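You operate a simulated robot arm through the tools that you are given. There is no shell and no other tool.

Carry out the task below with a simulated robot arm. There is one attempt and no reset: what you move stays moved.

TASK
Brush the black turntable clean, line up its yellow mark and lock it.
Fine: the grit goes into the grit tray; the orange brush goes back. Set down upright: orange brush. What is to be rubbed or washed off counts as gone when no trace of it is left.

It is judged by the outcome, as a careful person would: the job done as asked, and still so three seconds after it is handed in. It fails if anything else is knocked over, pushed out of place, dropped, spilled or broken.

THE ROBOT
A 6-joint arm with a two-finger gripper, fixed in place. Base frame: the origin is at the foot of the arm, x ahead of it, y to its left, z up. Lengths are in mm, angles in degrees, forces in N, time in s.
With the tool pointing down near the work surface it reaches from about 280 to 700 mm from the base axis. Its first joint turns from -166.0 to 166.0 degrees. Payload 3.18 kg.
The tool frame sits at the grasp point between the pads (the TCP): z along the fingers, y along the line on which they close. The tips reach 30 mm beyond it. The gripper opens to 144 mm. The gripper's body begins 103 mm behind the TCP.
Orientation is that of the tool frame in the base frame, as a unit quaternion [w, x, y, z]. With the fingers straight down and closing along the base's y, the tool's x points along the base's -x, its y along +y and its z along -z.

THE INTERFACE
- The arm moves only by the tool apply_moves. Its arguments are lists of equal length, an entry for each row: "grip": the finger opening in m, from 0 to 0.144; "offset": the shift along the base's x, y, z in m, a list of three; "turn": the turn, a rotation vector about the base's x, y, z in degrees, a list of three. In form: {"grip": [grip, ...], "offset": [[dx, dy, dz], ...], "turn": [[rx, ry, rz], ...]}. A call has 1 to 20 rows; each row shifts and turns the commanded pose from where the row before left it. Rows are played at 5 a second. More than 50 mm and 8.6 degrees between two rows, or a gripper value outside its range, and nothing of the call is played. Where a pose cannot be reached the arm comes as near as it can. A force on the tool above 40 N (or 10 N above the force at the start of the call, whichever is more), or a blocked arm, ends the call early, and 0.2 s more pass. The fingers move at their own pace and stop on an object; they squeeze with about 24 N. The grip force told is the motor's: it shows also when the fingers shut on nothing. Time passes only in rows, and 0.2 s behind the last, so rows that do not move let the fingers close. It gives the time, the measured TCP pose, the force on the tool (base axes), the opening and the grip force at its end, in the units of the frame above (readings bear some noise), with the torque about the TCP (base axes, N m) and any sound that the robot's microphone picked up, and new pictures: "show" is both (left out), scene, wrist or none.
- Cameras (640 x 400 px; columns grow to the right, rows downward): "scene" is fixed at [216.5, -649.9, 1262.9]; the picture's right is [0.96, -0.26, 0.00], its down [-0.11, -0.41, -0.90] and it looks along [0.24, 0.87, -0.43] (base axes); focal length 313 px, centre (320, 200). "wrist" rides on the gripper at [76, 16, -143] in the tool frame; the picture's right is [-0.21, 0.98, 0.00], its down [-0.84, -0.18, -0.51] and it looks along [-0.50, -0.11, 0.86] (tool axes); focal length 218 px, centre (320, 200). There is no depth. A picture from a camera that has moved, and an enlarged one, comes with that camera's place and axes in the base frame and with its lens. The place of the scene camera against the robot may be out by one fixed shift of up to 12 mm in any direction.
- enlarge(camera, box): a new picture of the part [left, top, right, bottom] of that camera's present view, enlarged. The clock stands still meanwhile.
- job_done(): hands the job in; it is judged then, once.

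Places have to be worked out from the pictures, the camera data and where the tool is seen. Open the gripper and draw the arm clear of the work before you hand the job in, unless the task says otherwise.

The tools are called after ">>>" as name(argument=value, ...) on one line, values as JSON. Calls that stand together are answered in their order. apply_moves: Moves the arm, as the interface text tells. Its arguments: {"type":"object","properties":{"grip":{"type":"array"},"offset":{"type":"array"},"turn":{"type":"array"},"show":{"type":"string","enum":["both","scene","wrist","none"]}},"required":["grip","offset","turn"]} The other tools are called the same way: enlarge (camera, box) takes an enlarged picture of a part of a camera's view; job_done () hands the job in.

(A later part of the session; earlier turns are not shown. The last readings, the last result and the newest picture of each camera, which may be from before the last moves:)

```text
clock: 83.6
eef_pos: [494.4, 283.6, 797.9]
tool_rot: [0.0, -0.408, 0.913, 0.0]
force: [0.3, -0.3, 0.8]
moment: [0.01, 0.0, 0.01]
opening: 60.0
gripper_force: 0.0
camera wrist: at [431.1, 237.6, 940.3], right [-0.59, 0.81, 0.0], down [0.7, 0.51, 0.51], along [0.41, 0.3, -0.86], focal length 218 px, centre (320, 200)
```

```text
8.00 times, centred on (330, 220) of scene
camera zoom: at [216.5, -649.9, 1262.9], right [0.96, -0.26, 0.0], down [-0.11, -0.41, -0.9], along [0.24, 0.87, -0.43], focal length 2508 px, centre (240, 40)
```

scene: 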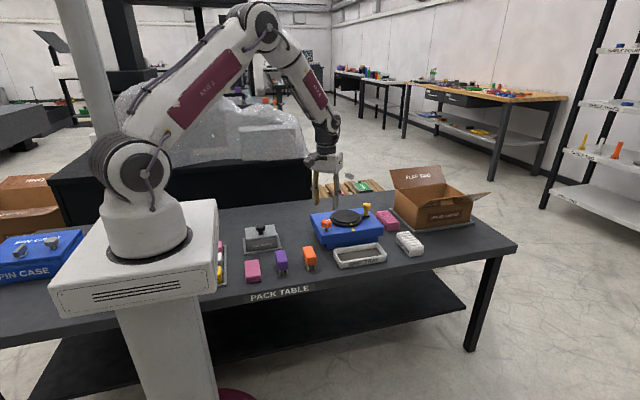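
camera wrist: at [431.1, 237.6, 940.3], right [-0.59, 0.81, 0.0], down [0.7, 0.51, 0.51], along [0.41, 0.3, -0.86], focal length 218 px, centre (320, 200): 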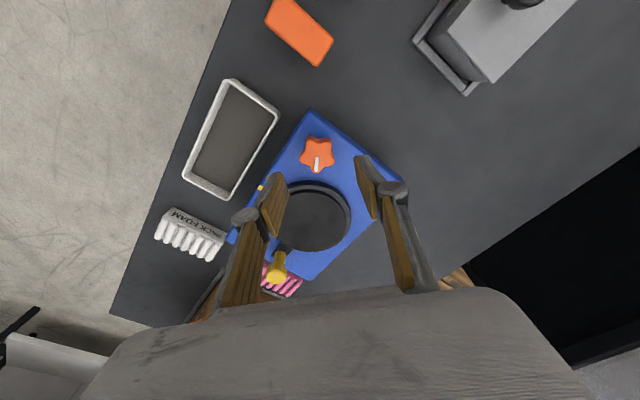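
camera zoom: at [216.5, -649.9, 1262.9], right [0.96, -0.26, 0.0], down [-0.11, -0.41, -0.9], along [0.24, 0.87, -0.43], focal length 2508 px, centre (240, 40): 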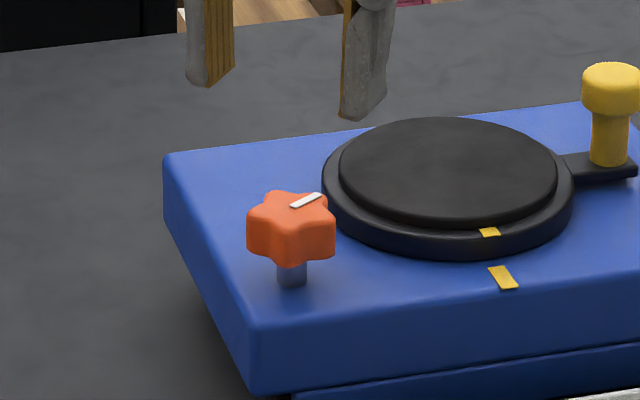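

The knob centre computes to about (497.5, 283), top z≈714, with its white pointer aimed at the disc (~30°). I descend halfway with a small lateral correction and re-check.

>>> apply_moves(grip=[0.06, 0.06, 0.06, 0.06, 0.06], offset=[[0.0046, -0.0019, -0.015], [0, 0, -0.02], [0, 0, -0.015], [0, 0, 0], [0, 0, 0]], turn=[[0, 0, 0], [0, 0, 0], [0, 0, 0], [0, 0, 0], [0, 0, 0]], show="wrist")

>>> enlarge(camera="wrist", box=[240, 100, 400, 230])

>>> enlarge(camera="scene", box=[305, 195, 355, 245])

```text
clock: 84.8
eef_pos: [499.0, 282.0, 746.5]
tool_rot: [0.0, -0.408, 0.913, 0.0]
force: [0.2, -0.3, 0.5]
moment: [-0.01, 0.0, -0.01]
opening: 60.1
gripper_force: 0.1
camera wrist: at [435.7, 235.2, 889.0], right [-0.59, 0.81, 0.0], down [0.7, 0.51, 0.51], along [0.41, 0.3, -0.86], focal length 218 px, centre (320, 200)
```

wrist: 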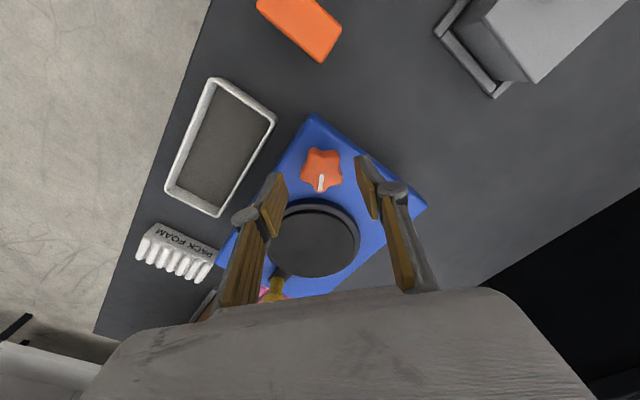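

```text
3.08 times, centred on (320, 165) of wrist
camera zoom: at [435.7, 235.2, 889.0], right [-0.59, 0.81, 0.0], down [0.7, 0.51, 0.51], along [0.41, 0.3, -0.86], focal length 672 px, centre (320, 308)
```

zoom: 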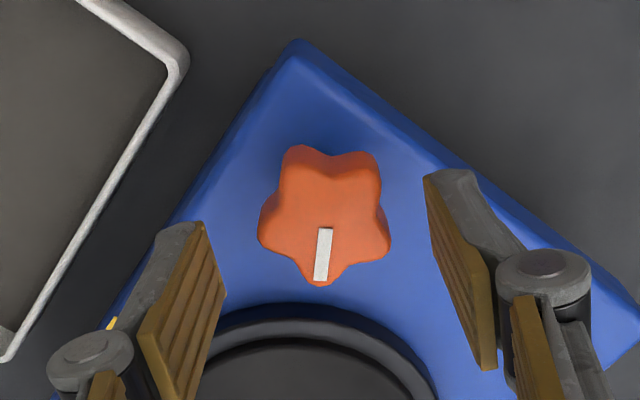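

```text
8.00 times, centred on (330, 220) of scene
camera zoom: at [216.5, -649.9, 1262.9], right [0.96, -0.26, 0.0], down [-0.11, -0.41, -0.9], along [0.24, 0.87, -0.43], focal length 2508 px, centre (240, 40)
```

zoom: 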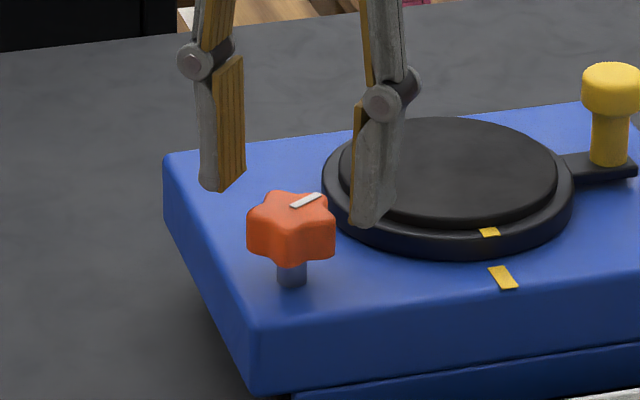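

The knob is centred between the pads to within about a millimetre. I descend the rest to TCP z≈719 (tips ~12 mm above the box) and close on the knob.

>>> apply_moves(grip=[0.06, 0.06, 0.06, 0.06, 0.06, 0.05, 0.04, 0.03, 0.0, 0.0, 0.0], offset=[[-0.0006, -0.0008, -0.01], [0, 0, -0.01], [0, 0, -0.0075], [0, 0, 0], [0, 0, 0], [0, 0, 0], [0, 0, 0], [0, 0, 0], [0, 0, 0], [0, 0, 0], [0, 0, 0]], turn=[[0, 0, 0], [0, 0, 0], [0, 0, 0], [0, 0, 0], [0, 0, 0], [0, 0, 0], [0, 0, 0], [0, 0, 0], [0, 0, 0], [0, 0, 0], [0, 0, 0]], show="wrist")

>>> enlarge(camera="wrist", box=[240, 100, 400, 230])

>>> enlarge(camera="scene", box=[305, 195, 365, 245])

```text
clock: 87.2
eef_pos: [498.6, 282.3, 719.2]
tool_rot: [0.0, -0.407, 0.913, 0.0]
force: [-17.6, 20.8, 0.9]
moment: [0.61, 0.58, -0.04]
opening: 36.0
gripper_force: 44.8
camera wrist: at [434.4, 236.2, 862.2], right [-0.59, 0.81, 0.0], down [0.7, 0.51, 0.51], along [0.41, 0.3, -0.86], focal length 218 px, centre (320, 200)
```

wrist: 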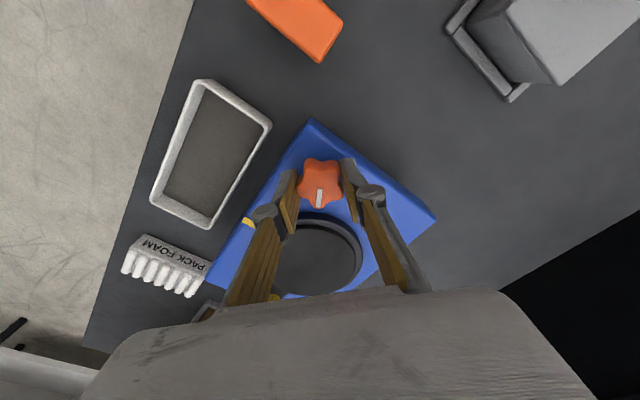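

```text
3.08 times, centred on (320, 165) of wrist
camera zoom: at [434.4, 236.2, 862.2], right [-0.59, 0.81, 0.0], down [0.7, 0.51, 0.51], along [0.41, 0.3, -0.86], focal length 672 px, centre (320, 308)
```

zoom: 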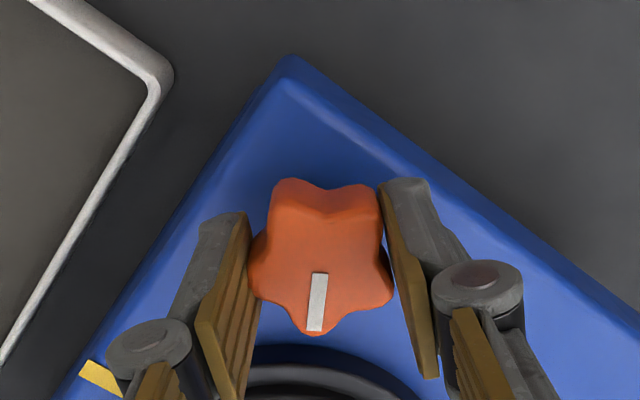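

```text
8.00 times, centred on (335, 220) of scene
camera zoom: at [216.5, -649.9, 1262.9], right [0.96, -0.26, 0.0], down [-0.11, -0.41, -0.9], along [0.24, 0.87, -0.43], focal length 2508 px, centre (200, 40)
```

zoom: 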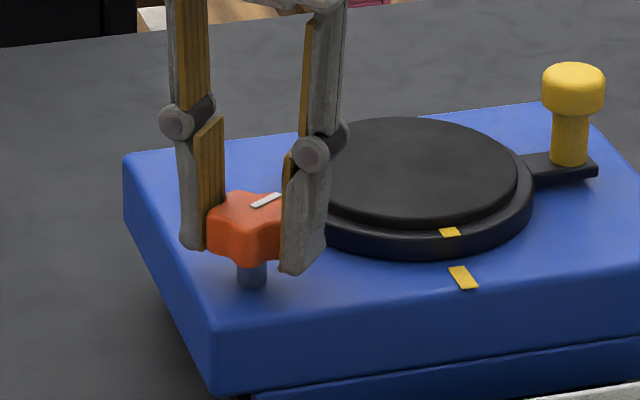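

The grip closed at 36 mm but there's ~27 N sideways force toward the tool's +y, so I'm about a millimetre off centre. I shift the tool ~1 mm that way to relieve it.

>>> apply_moves(grip=[0.0, 0.0, 0.0], offset=[[-0.0007, 0.0007, 0], [0, 0, 0], [0, 0, 0]], turn=[[0, 0, 0], [0, 0, 0], [0, 0, 0]], show="none")

```text
clock: 88.0
eef_pos: [497.9, 282.5, 719.9]
tool_rot: [-0.001, -0.408, 0.913, 0.0]
force: [-12.2, 18.6, 1.4]
moment: [0.3, 0.42, -0.06]
opening: 35.8
gripper_force: 45.0
```

The side force is decreasing; I shift another ~1.5 mm in the same direction.

>>> apply_moves(grip=[0.0, 0.0, 0.0, 0.0], offset=[[-0.0007, 0.0007, 0], [-0.0004, 0.0004, 0], [0, 0, 0], [0, 0, 0]], turn=[[0, 0, 0], [0, 0, 0], [0, 0, 0], [0, 0, 0]], show="none")

```text
clock: 89.0
eef_pos: [497.6, 282.0, 718.9]
tool_rot: [0.0, -0.407, 0.913, -0.001]
force: [12.6, -1.2, -24.4]
moment: [0.35, -0.89, 0.0]
opening: 36.1
gripper_force: 45.3
```

The forces now are just stick friction of a stiff grip. I release slightly and re-close at this better-centred position.

>>> apply_moves(grip=[0.042, 0.046, 0.046, 0.038, 0.0, 0.0, 0.0], offset=[[0, 0, 0], [0, 0, 0], [0, 0, 0], [0, 0, 0], [0, 0, 0], [0, 0, 0], [0, 0, 0]], turn=[[0, 0, 0], [0, 0, 0], [0, 0, 0], [0, 0, 0], [0, 0, 0], [0, 0, 0], [0, 0, 0]], show="wrist")

>>> enlarge(camera="wrist", box=[240, 100, 400, 230])

```text
clock: 90.6
eef_pos: [498.3, 283.1, 720.9]
tool_rot: [0.001, -0.407, 0.913, -0.001]
force: [14.6, -18.1, -1.4]
moment: [-0.57, -0.55, 0.0]
opening: 36.1
gripper_force: 44.6
camera wrist: at [433.9, 236.1, 863.0], right [-0.59, 0.81, 0.0], down [0.7, 0.51, 0.51], along [0.41, 0.3, -0.86], focal length 218 px, centre (320, 200)
```

wrist: 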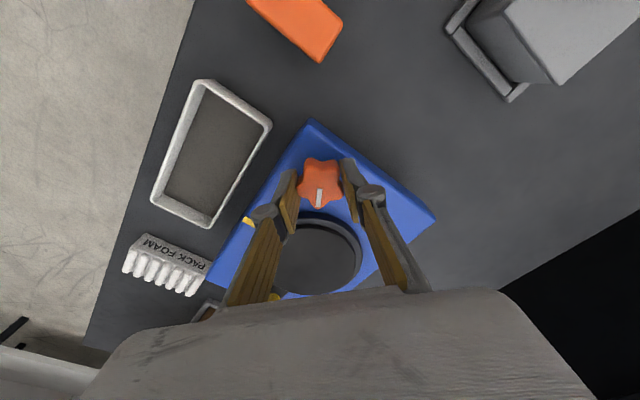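

```text
3.08 times, centred on (320, 165) of wrist
camera zoom: at [433.9, 236.1, 863.0], right [-0.59, 0.81, 0.0], down [0.7, 0.51, 0.51], along [0.41, 0.3, -0.86], focal length 672 px, centre (320, 308)
```

zoom: 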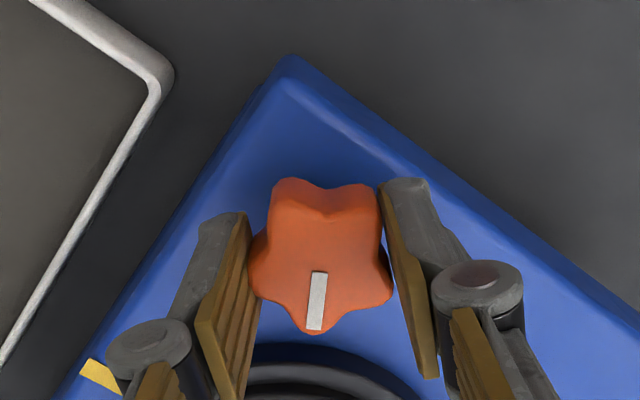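

The side force reversed, so the true centre is about midway. I open, shift back ~1.15 mm, and re-close.

>>> apply_moves(grip=[0.042, 0.046, 0.046, 0.046, 0.038, 0.0, 0.0, 0.0], offset=[[0, 0, 0], [0, 0, 0], [0.00085, -0.00077, -0.001], [0, 0, 0], [0, 0, 0], [0, 0, 0], [0, 0, 0], [0, 0, 0]], turn=[[0, 0, 0], [0, 0, 0], [0, 0, 0], [0, 0, 0], [0, 0, 0], [0, 0, 0], [0, 0, 0], [0, 0, 0]], show="none")

```text
clock: 92.4
eef_pos: [497.6, 282.7, 718.6]
tool_rot: [0.0, -0.408, 0.913, 0.001]
force: [3.4, -2.6, -2.2]
moment: [-0.01, -0.07, -0.02]
opening: 35.7
gripper_force: 44.8
```

Now it's well centred (≈4 N). I try turning the knob clockwise by 12° first, watching the torque.

>>> apply_moves(grip=[0.0, 0.0, 0.0, 0.0], offset=[[-0.00015, -0.00015, 0], [-0.00016, -0.00013, 0], [0, 0, 0], [0, 0, 0]], turn=[[0, 0, -6], [0, 0, -6], [0, 0, 0], [0, 0, 0]], show="wrist")

>>> enlarge(camera="wrist", box=[240, 100, 400, 230])

>>> enlarge(camera="scene", box=[305, 195, 365, 245])

```text
clock: 93.4
eef_pos: [496.5, 283.2, 718.9]
tool_rot: [-0.001, -0.309, 0.951, 0.0]
force: [7.5, -0.4, -21.6]
moment: [0.29, -0.44, 0.02]
opening: 35.6
gripper_force: 45.0
camera wrist: at [425.7, 250.3, 861.7], right [-0.41, 0.91, 0.0], down [0.79, 0.35, 0.51], along [0.46, 0.21, -0.86], focal length 218 px, centre (320, 200)
```

wrist: 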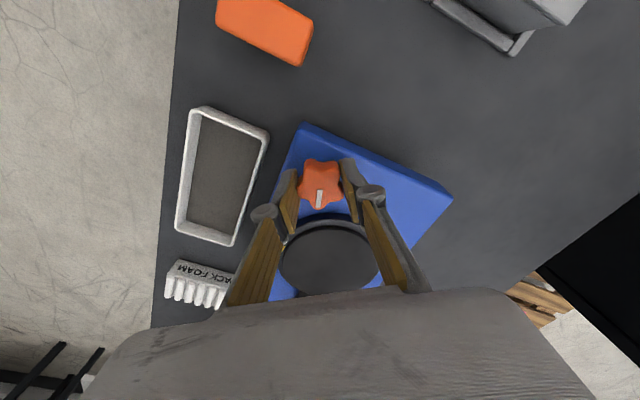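

```text
3.08 times, centred on (320, 165) of wrist
camera zoom: at [425.7, 250.3, 861.7], right [-0.41, 0.91, 0.0], down [0.79, 0.35, 0.51], along [0.46, 0.21, -0.86], focal length 672 px, centre (320, 308)
```

zoom: 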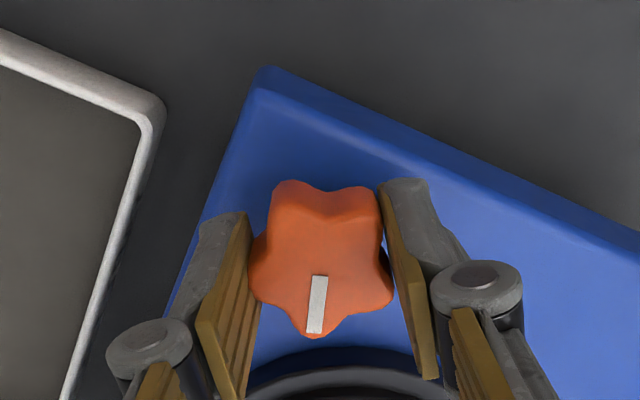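

```text
8.00 times, centred on (335, 220) of scene
camera zoom: at [216.5, -649.9, 1262.9], right [0.96, -0.26, 0.0], down [-0.11, -0.41, -0.9], along [0.24, 0.87, -0.43], focal length 2508 px, centre (200, 40)
```

zoom: 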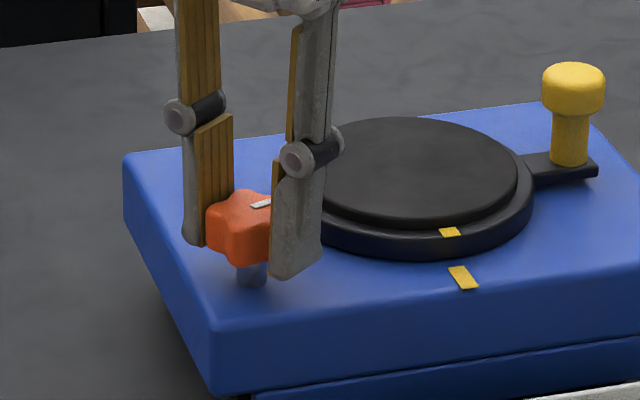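

The knob turns freely with the gripper, though a downward pull of ~20 N built up (it may be screwing down, or just stick). I lower 0.4 mm and turn on another 18°.

>>> apply_moves(grip=[0.0, 0.0, 0.0, 0.0, 0.0], offset=[[-0.00017, -0.00011, -0.0004], [-0.00018, -9e-05, 0], [-0.00019, -8e-05, 0], [0, 0, 0], [0, 0, 0]], turn=[[0, 0, -6], [0, 0, -6], [0, 0, -6], [0, 0, 0], [0, 0, 0]], show="none")

```text
clock: 94.6
eef_pos: [496.8, 282.7, 719.4]
tool_rot: [0.0, -0.157, 0.988, 0.0]
force: [9.1, 6.6, -20.3]
moment: [0.36, -0.6, 0.01]
opening: 35.9
gripper_force: 44.5
```

Turning remains nearly torque-free, 30° so far. I continue clockwise to about 90° total, following the knob's axis.

>>> apply_moves(grip=[0.0, 0.0, 0.0, 0.0, 0.0, 0.0, 0.0, 0.0, 0.0, 0.0, 0.0, 0.0], offset=[[-0.0002, -5e-05, -0.0005], [-0.0002, -3e-05, 0], [-0.0002, -1e-05, 0], [-0.0002, 1e-05, 0], [-0.0002, 3e-05, 0], [-0.0002, 5e-05, 0], [-0.0002, 7e-05, 0], [-0.00019, 9e-05, 0], [-0.00019, 0.00011, 0], [-0.00018, 0.00013, 0], [0, 0, 0], [0, 0, 0]], turn=[[0, 0, -6], [0, 0, -6], [0, 0, -6], [0, 0, -6], [0, 0, -6], [0, 0, -6], [0, 0, -6], [0, 0, -6], [0, 0, -6], [0, 0, -6], [0, 0, 0], [0, 0, 0]])

>>> enlarge(camera="wrist", box=[240, 100, 400, 230])

>>> enlarge(camera="scene", box=[305, 195, 365, 245])

```text
clock: 97.2
eef_pos: [497.4, 283.8, 719.7]
tool_rot: [0.002, 0.358, 0.934, 0.003]
force: [33.5, -0.8, -11.5]
moment: [-0.05, -0.97, 0.0]
opening: 35.8
gripper_force: 44.4
camera wrist: at [450.1, 345.5, 861.7], right [0.81, 0.59, 0.01], down [0.5, -0.7, 0.51], along [0.3, -0.41, -0.86], focal length 218 px, centre (320, 200)
```

scene: 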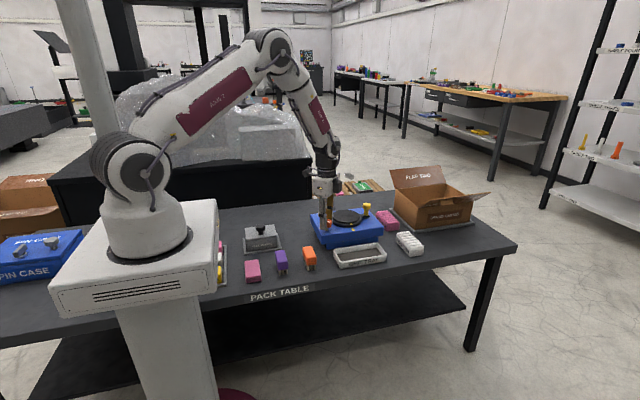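
wrist: 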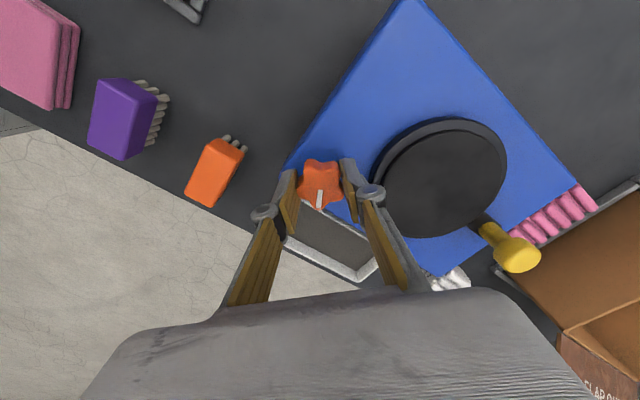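

```text
3.08 times, centred on (320, 165) of wrist
camera zoom: at [450.1, 345.5, 861.7], right [0.81, 0.59, 0.01], down [0.5, -0.7, 0.51], along [0.3, -0.41, -0.86], focal length 672 px, centre (320, 308)
```

zoom: 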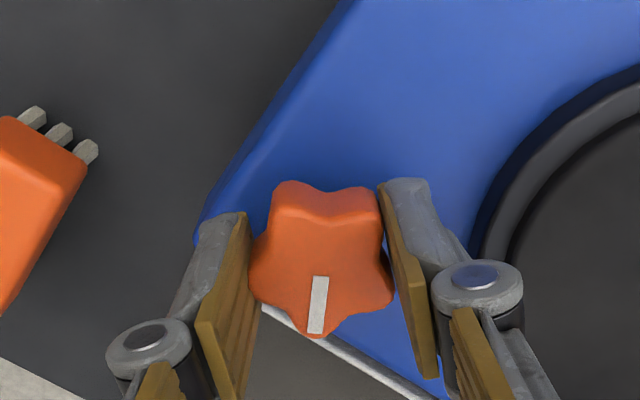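

```text
8.00 times, centred on (335, 220) of scene
camera zoom: at [216.5, -649.9, 1262.9], right [0.96, -0.26, 0.0], down [-0.11, -0.41, -0.9], along [0.24, 0.87, -0.43], focal length 2508 px, centre (200, 40)
```

zoom: 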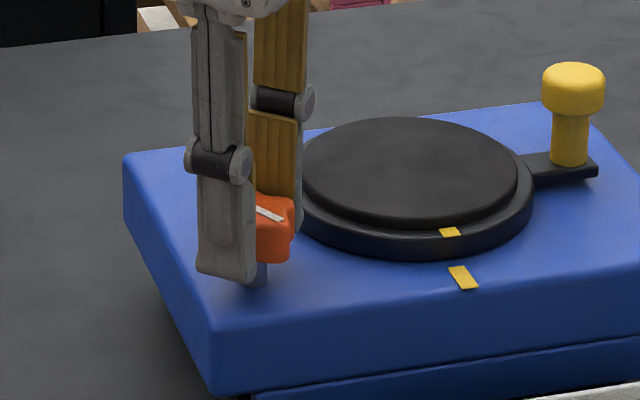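

Turned 90° clockwise so far with no resisting torque; I was drifting off the knob's axis in −x (33 N side force). I shift back +1.5 mm to relieve it.

>>> apply_moves(grip=[0.0, 0.0, 0.0], offset=[[0.0015, 0, 0], [0, 0, 0], [0, 0, 0]], turn=[[0, 0, 0], [0, 0, 0], [0, 0, 0]], show="none")

```text
clock: 98.0
eef_pos: [496.8, 283.7, 720.2]
tool_rot: [0.0, 0.359, 0.933, 0.002]
force: [24.0, 0.1, 0.4]
moment: [-0.07, -0.81, 0.01]
opening: 35.9
gripper_force: 45.1
```

Still 24 N in x; another +1.5 mm.

>>> apply_moves(grip=[0.0, 0.0, 0.0], offset=[[0.0015, 0, 0], [0, 0, 0], [0, 0, 0]], turn=[[0, 0, 0], [0, 0, 0], [0, 0, 0]], show="none")

```text
clock: 98.8
eef_pos: [497.0, 283.9, 720.2]
tool_rot: [0.0, 0.357, 0.934, 0.0]
force: [16.5, 6.9, 1.5]
moment: [0.24, -0.55, -0.01]
opening: 35.6
gripper_force: 44.7
```

I release the knob briefly to reset the strain and look at how it sits now.

>>> apply_moves(grip=[0.042, 0.05, 0.05, 0.05], offset=[[0, 0, 0], [0, 0, 0], [0, 0, 0], [0, 0, 0]], turn=[[0, 0, 0], [0, 0, 0], [0, 0, 0], [0, 0, 0]], show="wrist")

>>> enlarge(camera="wrist", box=[240, 100, 400, 230])

>>> enlarge(camera="scene", box=[305, 195, 365, 245])

```text
clock: 99.8
eef_pos: [496.9, 281.6, 720.7]
tool_rot: [0.0, 0.356, 0.934, 0.0]
force: [0.1, 0.1, -0.9]
moment: [-0.03, 0.03, -0.01]
opening: 50.0
gripper_force: 0.1
camera wrist: at [450.4, 345.1, 861.8], right [0.81, 0.59, 0.0], down [0.51, -0.7, 0.51], along [0.3, -0.41, -0.86], focal length 218 px, centre (320, 200)
```

wrist: 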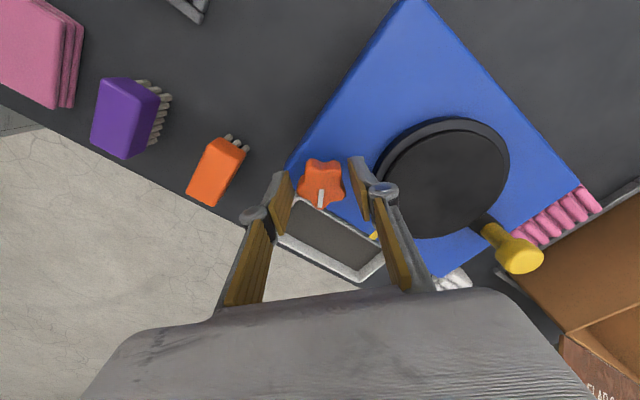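

```text
3.08 times, centred on (320, 165) of wrist
camera zoom: at [450.4, 345.1, 861.8], right [0.81, 0.59, 0.0], down [0.51, -0.7, 0.51], along [0.3, -0.41, -0.86], focal length 672 px, centre (320, 308)
```

zoom: 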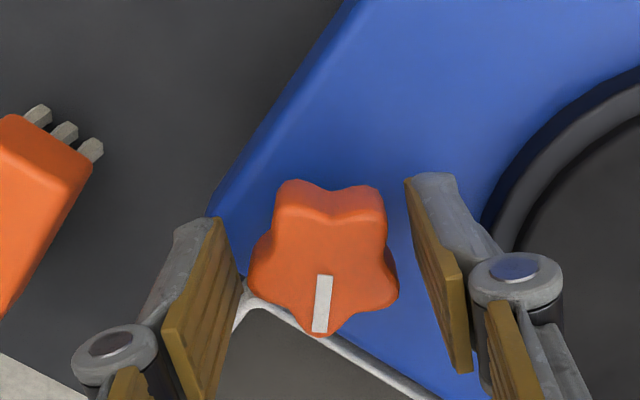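

```text
8.00 times, centred on (335, 220) of scene
camera zoom: at [216.5, -649.9, 1262.9], right [0.96, -0.26, 0.0], down [-0.11, -0.41, -0.9], along [0.24, 0.87, -0.43], focal length 2508 px, centre (200, 40)
```

zoom: 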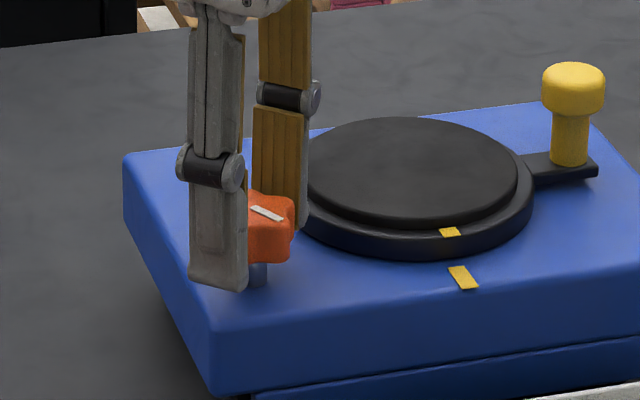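

After release the knob keeps its new angle. I re-centre on the knob's axis (~(497, 284)), re-grip and continue turning clockwise, watching for a stop or click.

>>> apply_moves(grip=[0.05, 0.04, 0.0, 0.0, 0.0], offset=[[-0.0008, 0.0008, -0.001], [0, 0, 0], [0, 0, 0], [0, 0, 0], [0, 0, 0]], turn=[[0, 0, 0], [0, 0, 0], [0, 0, 0], [0, 0, 0], [0, 0, 0]], show="none")

```text
clock: 101.0
eef_pos: [497.9, 284.2, 718.5]
tool_rot: [0.0, 0.358, 0.934, 0.001]
force: [6.1, 8.7, -9.2]
moment: [0.39, -0.3, 0.05]
opening: 35.9
gripper_force: 44.8
```

Balanced enough (~10 N). I turn another 24° clockwise.

>>> apply_moves(grip=[0.0, 0.0, 0.0, 0.0, 0.0, 0.0], offset=[[-0.0001, 0.0002, 0], [-0.0001, 0.0002, 0], [-0.0001, 0.0002, 0], [-0.0001, 0.0002, 0], [0, 0, 0], [0, 0, 0]], turn=[[0, 0, -6], [0, 0, -6], [0, 0, -6], [0, 0, -6], [0, 0, 0], [0, 0, 0]], show="wrist")

>>> enlarge(camera="wrist", box=[240, 100, 400, 230])

```text
clock: 102.5
eef_pos: [497.4, 284.7, 719.2]
tool_rot: [0.001, 0.544, 0.839, 0.001]
force: [6.3, -0.2, -8.3]
moment: [0.1, -0.07, -0.04]
opening: 35.8
gripper_force: 44.3
stopped in row 6: the force on the tool passed its limit at 41 N (the readings are from after the stop); the commanded pose is now the measured one
camera wrist: at [480.6, 359.6, 860.8], right [0.98, 0.21, 0.0], down [0.18, -0.84, 0.51], along [0.11, -0.5, -0.86], focal length 218 px, centre (320, 200)
```

wrist: 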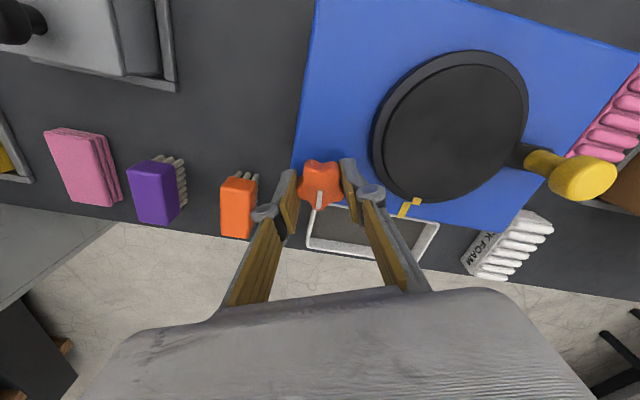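

```text
3.08 times, centred on (320, 165) of wrist
camera zoom: at [480.6, 359.6, 860.8], right [0.98, 0.21, 0.0], down [0.18, -0.84, 0.51], along [0.11, -0.5, -0.86], focal length 672 px, centre (320, 308)
```

zoom: 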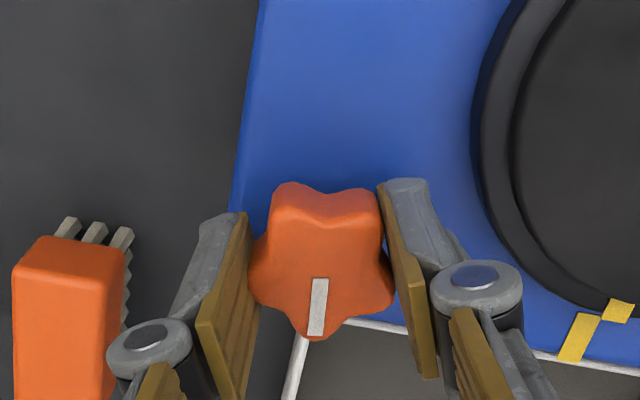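

Total turn is now ~114°; the last pause tripped the 41 N limit. I try a further small turn to see whether the knob has reached a stop.

>>> apply_moves(grip=[0.0, 0.0, 0.0], offset=[[-5e-05, 0.0002, 0], [-5e-05, 0.0002, 0], [0, 0, 0]], turn=[[0, 0, -4], [0, 0, -4], [0, 0, 0]], show="wrist")

>>> enlarge(camera="wrist", box=[240, 100, 400, 230])

```text
clock: 103.3
eef_pos: [497.9, 283.3, 718.5]
tool_rot: [0.001, 0.602, 0.799, 0.001]
force: [3.9, -7.0, 7.6]
moment: [-0.49, -0.43, 1.01]
opening: 35.5
gripper_force: 45.3
camera wrist: at [491.5, 361.3, 860.6], right [1.0, 0.07, 0.0], down [0.06, -0.86, 0.51], along [0.04, -0.51, -0.86], focal length 218 px, centre (320, 200)
```

wrist: 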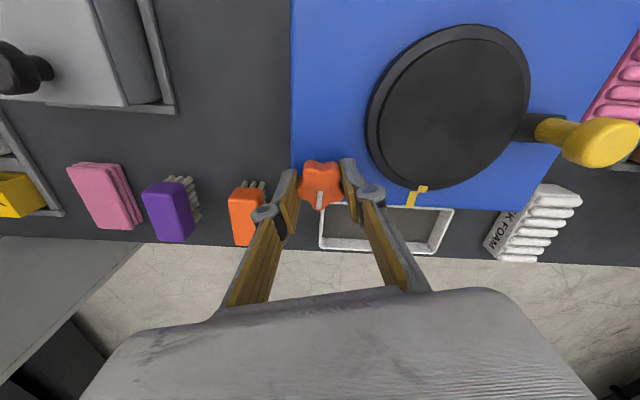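

```text
3.08 times, centred on (320, 165) of wrist
camera zoom: at [491.5, 361.3, 860.6], right [1.0, 0.07, 0.0], down [0.06, -0.86, 0.51], along [0.04, -0.51, -0.86], focal length 672 px, centre (320, 308)
```

zoom: 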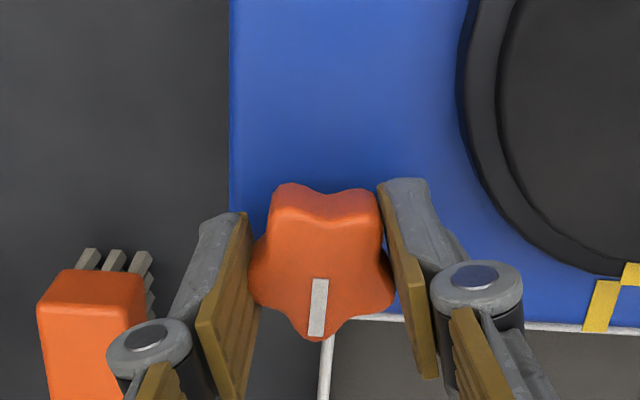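

A firm stop: ~1 N·m resisting torque after about 120° of clockwise turn, with the pointer now squarely at −y. The knob is tightened; I open the gripper and rise clear to inspect.

>>> apply_moves(grip=[0.04, 0.05, 0.06, 0.06, 0.06, 0.06, 0.06, 0.06, 0.06], offset=[[0, 0, 0], [0, 0, 0], [0, 0, 0], [0, 0, 0], [0, 0, 0.02], [0, 0, 0.03], [0, 0, 0.035], [0, 0, 0], [0, 0, 0]], turn=[[0, 0, 0], [0, 0, 0], [0, 0, 0], [0, 0, 0], [0, 0, 0], [0, 0, 0], [0, 0, 0], [0, 0, 0], [0, 0, 0]])

>>> enlarge(camera="wrist", box=[260, 40, 500, 220])

>>> enlarge(camera="scene", box=[305, 190, 385, 250])

```text
clock: 105.3
eef_pos: [496.0, 282.2, 805.3]
tool_rot: [0.0, 0.602, 0.799, 0.001]
force: [0.0, -0.4, 0.5]
moment: [0.02, 0.02, 0.0]
opening: 60.1
gripper_force: 0.2
camera wrist: at [489.7, 359.6, 947.9], right [1.0, 0.07, 0.0], down [0.06, -0.86, 0.51], along [0.04, -0.51, -0.86], focal length 218 px, centre (320, 200)
```

scene: 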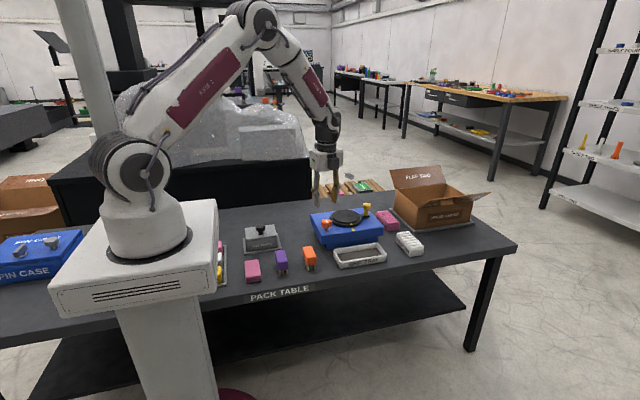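
wrist: 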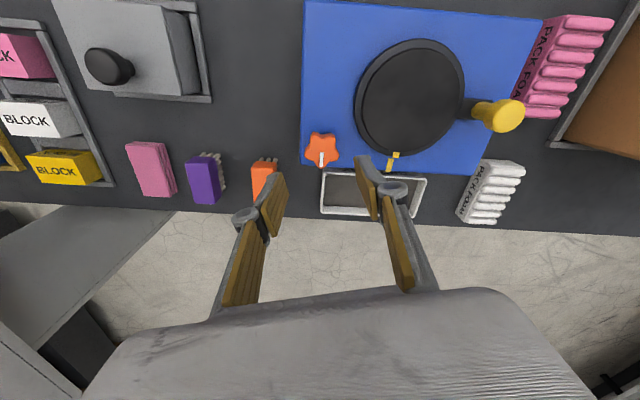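

```text
2.22 times, centred on (380, 130) of wrist
camera zoom: at [489.7, 359.6, 947.9], right [1.0, 0.07, 0.0], down [0.06, -0.86, 0.51], along [0.04, -0.51, -0.86], focal length 485 px, centre (187, 356)
```

zoom: 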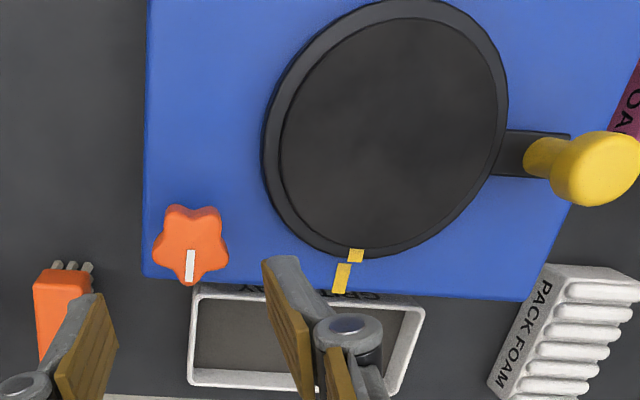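

```text
6.67 times, centred on (345, 220) of scene
camera zoom: at [216.5, -649.9, 1262.9], right [0.96, -0.26, 0.0], down [-0.11, -0.41, -0.9], along [0.24, 0.87, -0.43], focal length 2090 px, centre (153, 67)
```

zoom: 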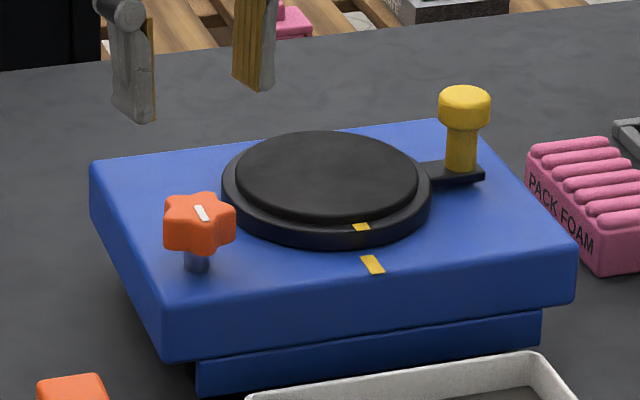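

The pointer is at the stop position and the marks still line up. I take high-zoom baseline pictures of the marks before a gentle lock check at the handle.

>>> enlarge(camera="scene", box=[335, 205, 375, 235])

>>> enlarge(camera="wrist", box=[340, 30, 480, 180])

>>> enlarge(camera="scene", box=[280, 220, 400, 290])

```text
13.33 times, centred on (355, 220) of scene
camera zoom: at [216.5, -649.9, 1262.9], right [0.96, -0.26, 0.0], down [-0.11, -0.41, -0.9], along [0.24, 0.87, -0.43], focal length 4179 px, centre (-147, -67)
```

zoom: 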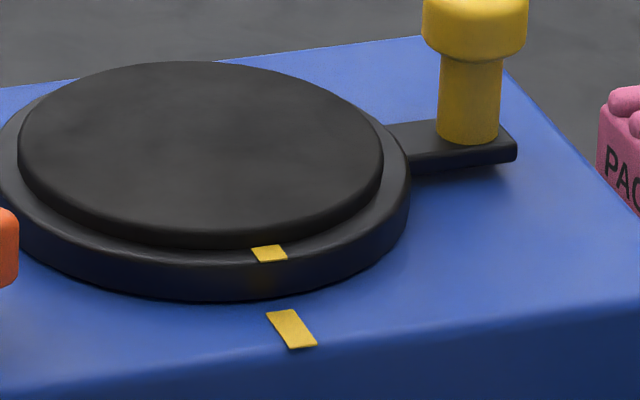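

```text
2.67 times, centred on (410, 105) of wrist
camera zoom: at [489.7, 359.6, 947.9], right [1.0, 0.07, 0.0], down [0.06, -0.86, 0.51], along [0.04, -0.51, -0.86], focal length 582 px, centre (80, 453)
```

zoom: 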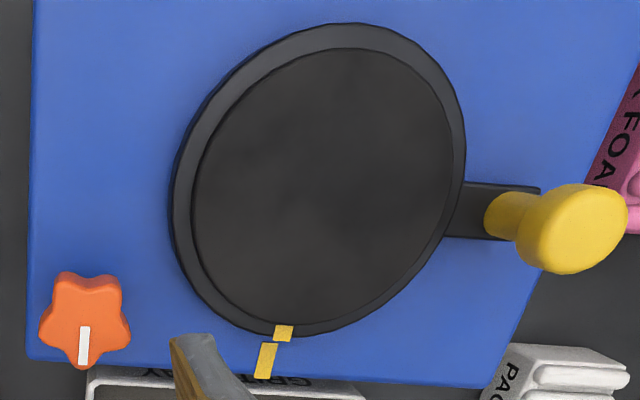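

```text
5.33 times, centred on (340, 255) of scene
camera zoom: at [216.5, -649.9, 1262.9], right [0.96, -0.26, 0.0], down [-0.11, -0.41, -0.9], along [0.24, 0.87, -0.43], focal length 1672 px, centre (213, -93)
```

zoom: 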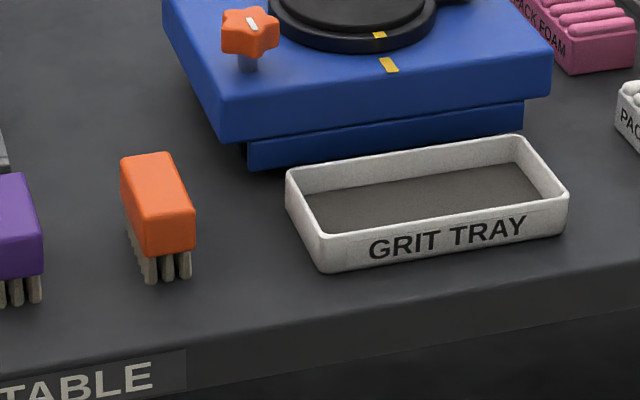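

Marks agree within about 1° from all views. For a gentle lock check, I bring the gripper back (yaw 34°, tilt 14°) to the same standoff above the handle.

>>> apply_moves(grip=[0.06, 0.06, 0.06, 0.06, 0.06, 0.06, 0.06, 0.06, 0.06, 0.06, 0.06, 0.06, 0.06, 0.06, 0.06, 0.06, 0.06, 0.06], offset=[[0.003, 0.0004, 0], [0.003, 0.0004, 0], [0.003, 0.0004, 0], [0.003, 0.0004, 0], [0.003, 0.0004, 0], [0.003, 0.0004, 0], [0.003, 0.0004, 0], [0.003, 0.0004, 0], [0.003, 0.0004, 0], [0.003, 0.0004, 0], [0.003, 0.0004, 0], [0.003, 0.0004, 0], [0.003, 0.0004, 0], [0.003, 0.0004, 0], [0, 0, 0], [0, 0, 0], [0, 0, 0], [0, 0, 0]], turn=[[0, 0, 7.7], [0, 0, 7.7], [0, 0, 7.7], [0, 0, 7.7], [0, 0, 7.7], [0, 0, 7.7], [0, 0, 7.7], [0, 0, 7.7], [0, 0, 7.7], [0, 0, 7.7], [0, 0, 7.7], [0, 0, 7.7], [0, 0, 7.7], [0, 0, 7.6], [2.61, -3.87, 0], [2.61, -3.87, 0], [2.61, -3.87, 0], [0, 0, 0]], show="none")

>>> apply_moves(grip=[0.06, 0.06, 0.06, 0.06, 0.06, 0.06], offset=[[0.024, 0.006, 0.002], [0.024, 0.006, 0.002], [0.024, 0.006, 0.002], [0.024, 0.006, 0.002], [0, 0, 0], [0, 0, 0]], turn=[[0, 0, 0], [0, 0, 0], [0, 0, 0], [0, 0, 0], [0, 0, 0], [0, 0, 0]])

```text
clock: 109.1
eef_pos: [540.1, 290.7, 803.6]
tool_rot: [0.117, -0.288, 0.95, 0.036]
force: [0.3, 0.4, -0.5]
moment: [-0.01, -0.03, -0.01]
opening: 60.2
gripper_force: 0.0
```

```text
clock: 110.5
eef_pos: [636.6, 315.1, 811.9]
tool_rot: [0.116, -0.287, 0.95, 0.037]
force: [0.2, -0.5, 0.6]
moment: [0.0, -0.03, 0.02]
opening: 60.0
gripper_force: 0.1
camera wrist: at [537.3, 267.1, 931.0], right [-0.37, 0.93, 0.05], down [0.68, 0.23, 0.7], along [0.63, 0.3, -0.72], focal length 218 px, centre (320, 200)
```

scene: 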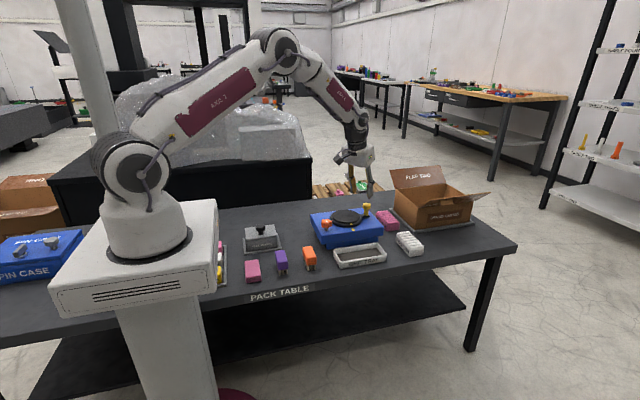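
wrist: 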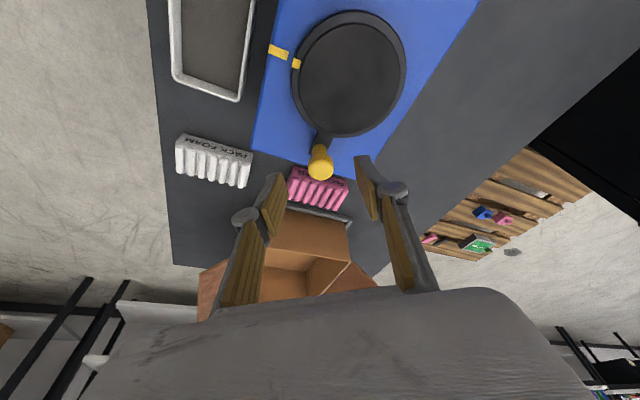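

I descend so the open fork straddles the handle again (centred at ≈(664, 331)).

>>> apply_moves(grip=[0.06, 0.06, 0.06, 0.06, 0.06, 0.06], offset=[[0.012, 0.007, -0.018], [0.012, 0.007, -0.018], [0.0034, 0.0017, -0.018], [0, 0, -0.015], [0, 0, -0.009], [0, 0, 0]], turn=[[0, 0, 0], [0, 0, 0], [0, 0, 0], [0, 0, 0], [0, 0, 0], [0, 0, 0]], show="wrist")

>>> enlarge(camera="scene", box=[335, 195, 385, 235])

```text
clock: 111.9
eef_pos: [663.0, 328.5, 732.9]
tool_rot: [0.117, -0.288, 0.95, 0.036]
force: [0.1, 0.1, -0.2]
moment: [-0.01, 0.01, -0.01]
opening: 59.8
gripper_force: 0.1
camera wrist: at [562.2, 280.9, 853.4], right [-0.37, 0.93, 0.05], down [0.68, 0.23, 0.7], along [0.63, 0.3, -0.72], focal length 218 px, centre (320, 200)
```

wrist: 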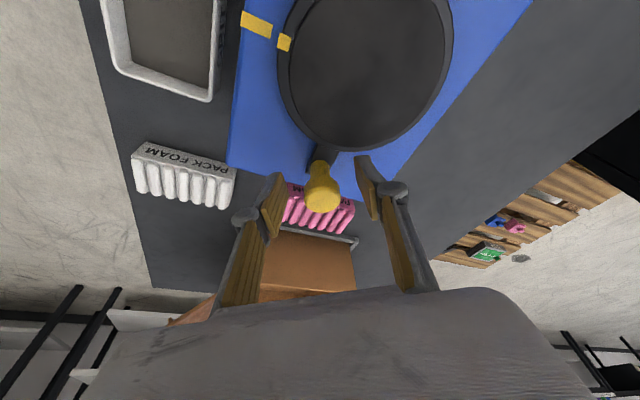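

```text
10.00 times, centred on (360, 215) of scene
camera zoom: at [216.5, -649.9, 1262.9], right [0.96, -0.26, 0.0], down [-0.11, -0.41, -0.9], along [0.24, 0.87, -0.43], focal length 3134 px, centre (-80, 50)
```

zoom: 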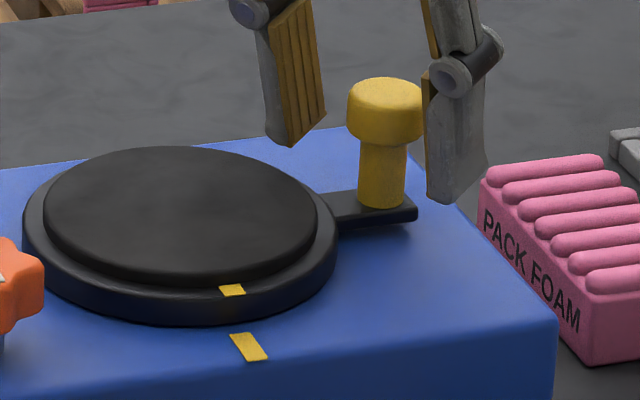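

The fork straddles the handle without touching. I narrow it to 36 mm and nudge sideways in small steps to feel whether the disc resists.

>>> apply_moves(grip=[0.045, 0.036, 0.036, 0.036, 0.036, 0.036], offset=[[0, 0, 0], [0, 0, 0], [0, 0, 0], [-0.0008, 0.0012, 0], [-0.0008, 0.0012, 0], [0, 0, 0]], turn=[[0, 0, 0], [0, 0, 0], [0, 0, 0], [0, 0, 0], [0, 0, 0], [0, 0, 0]], show="wrist")

>>> enlarge(camera="wrist", box=[260, 130, 390, 230])

```text
clock: 113.3
eef_pos: [659.5, 332.1, 734.7]
tool_rot: [0.117, -0.288, 0.95, 0.037]
force: [0.3, -0.7, -0.4]
moment: [-0.03, -0.02, -0.03]
opening: 36.2
gripper_force: 0.5
camera wrist: at [560.6, 284.2, 854.1], right [-0.37, 0.93, 0.05], down [0.68, 0.23, 0.7], along [0.63, 0.3, -0.72], focal length 218 px, centre (320, 200)
```

wrist: 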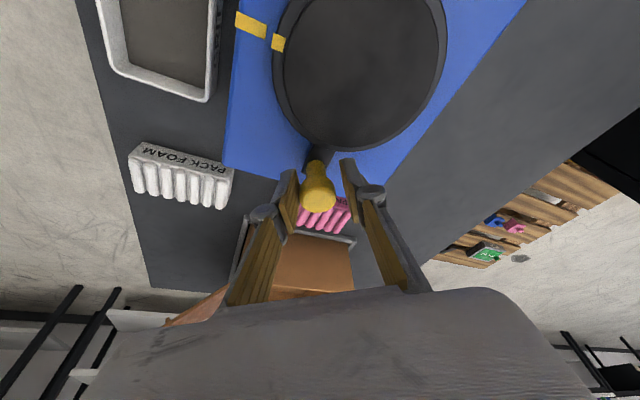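

```text
4.00 times, centred on (325, 180) of wrist
camera zoom: at [560.6, 284.2, 854.1], right [-0.37, 0.93, 0.05], down [0.68, 0.23, 0.7], along [0.63, 0.3, -0.72], focal length 873 px, centre (300, 280)
```

zoom: 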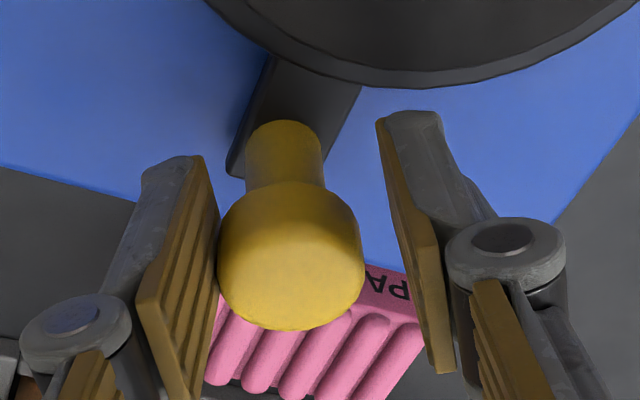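

The left pad is about to touch the handle. I nudge 1.5 mm further and read the force.

>>> apply_moves(grip=[0.036, 0.036, 0.036, 0.036], offset=[[-0.0004, 0.0006, 0], [-0.0004, 0.0006, 0], [0, 0, 0], [0, 0, 0]], turn=[[0, 0, 0], [0, 0, 0], [0, 0, 0], [0, 0, 0]], show="none")

>>> enlarge(camera="scene", box=[335, 205, 375, 235])

>>> enlarge(camera="wrist", box=[260, 130, 390, 230])

```text
clock: 114.3
eef_pos: [659.7, 332.0, 736.0]
tool_rot: [0.116, -0.288, 0.95, 0.037]
force: [4.1, -0.9, -2.9]
moment: [-0.03, -0.07, -0.01]
opening: 38.1
gripper_force: 2.2
```

```text
13.33 times, centred on (355, 220) of scene
camera zoom: at [216.5, -649.9, 1262.9], right [0.96, -0.26, 0.0], down [-0.11, -0.41, -0.9], along [0.24, 0.87, -0.43], focal length 4179 px, centre (-147, -67)
```

zoom: 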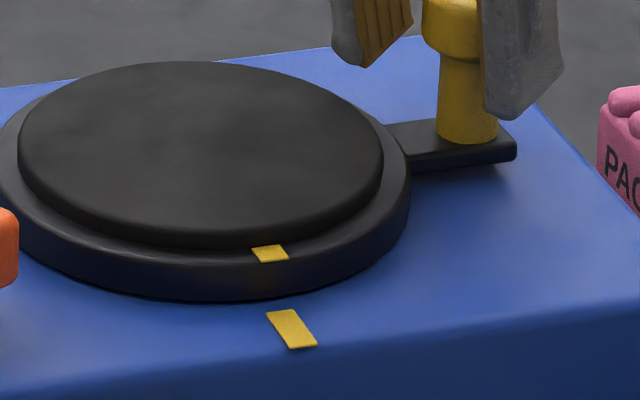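

```text
4.00 times, centred on (325, 180) of wrist
camera zoom: at [559.8, 285.2, 854.2], right [-0.37, 0.93, 0.05], down [0.68, 0.23, 0.7], along [0.63, 0.3, -0.72], focal length 873 px, centre (300, 280)
```

zoom: 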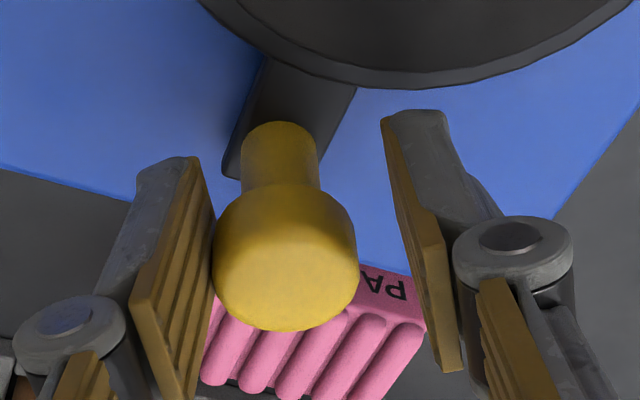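

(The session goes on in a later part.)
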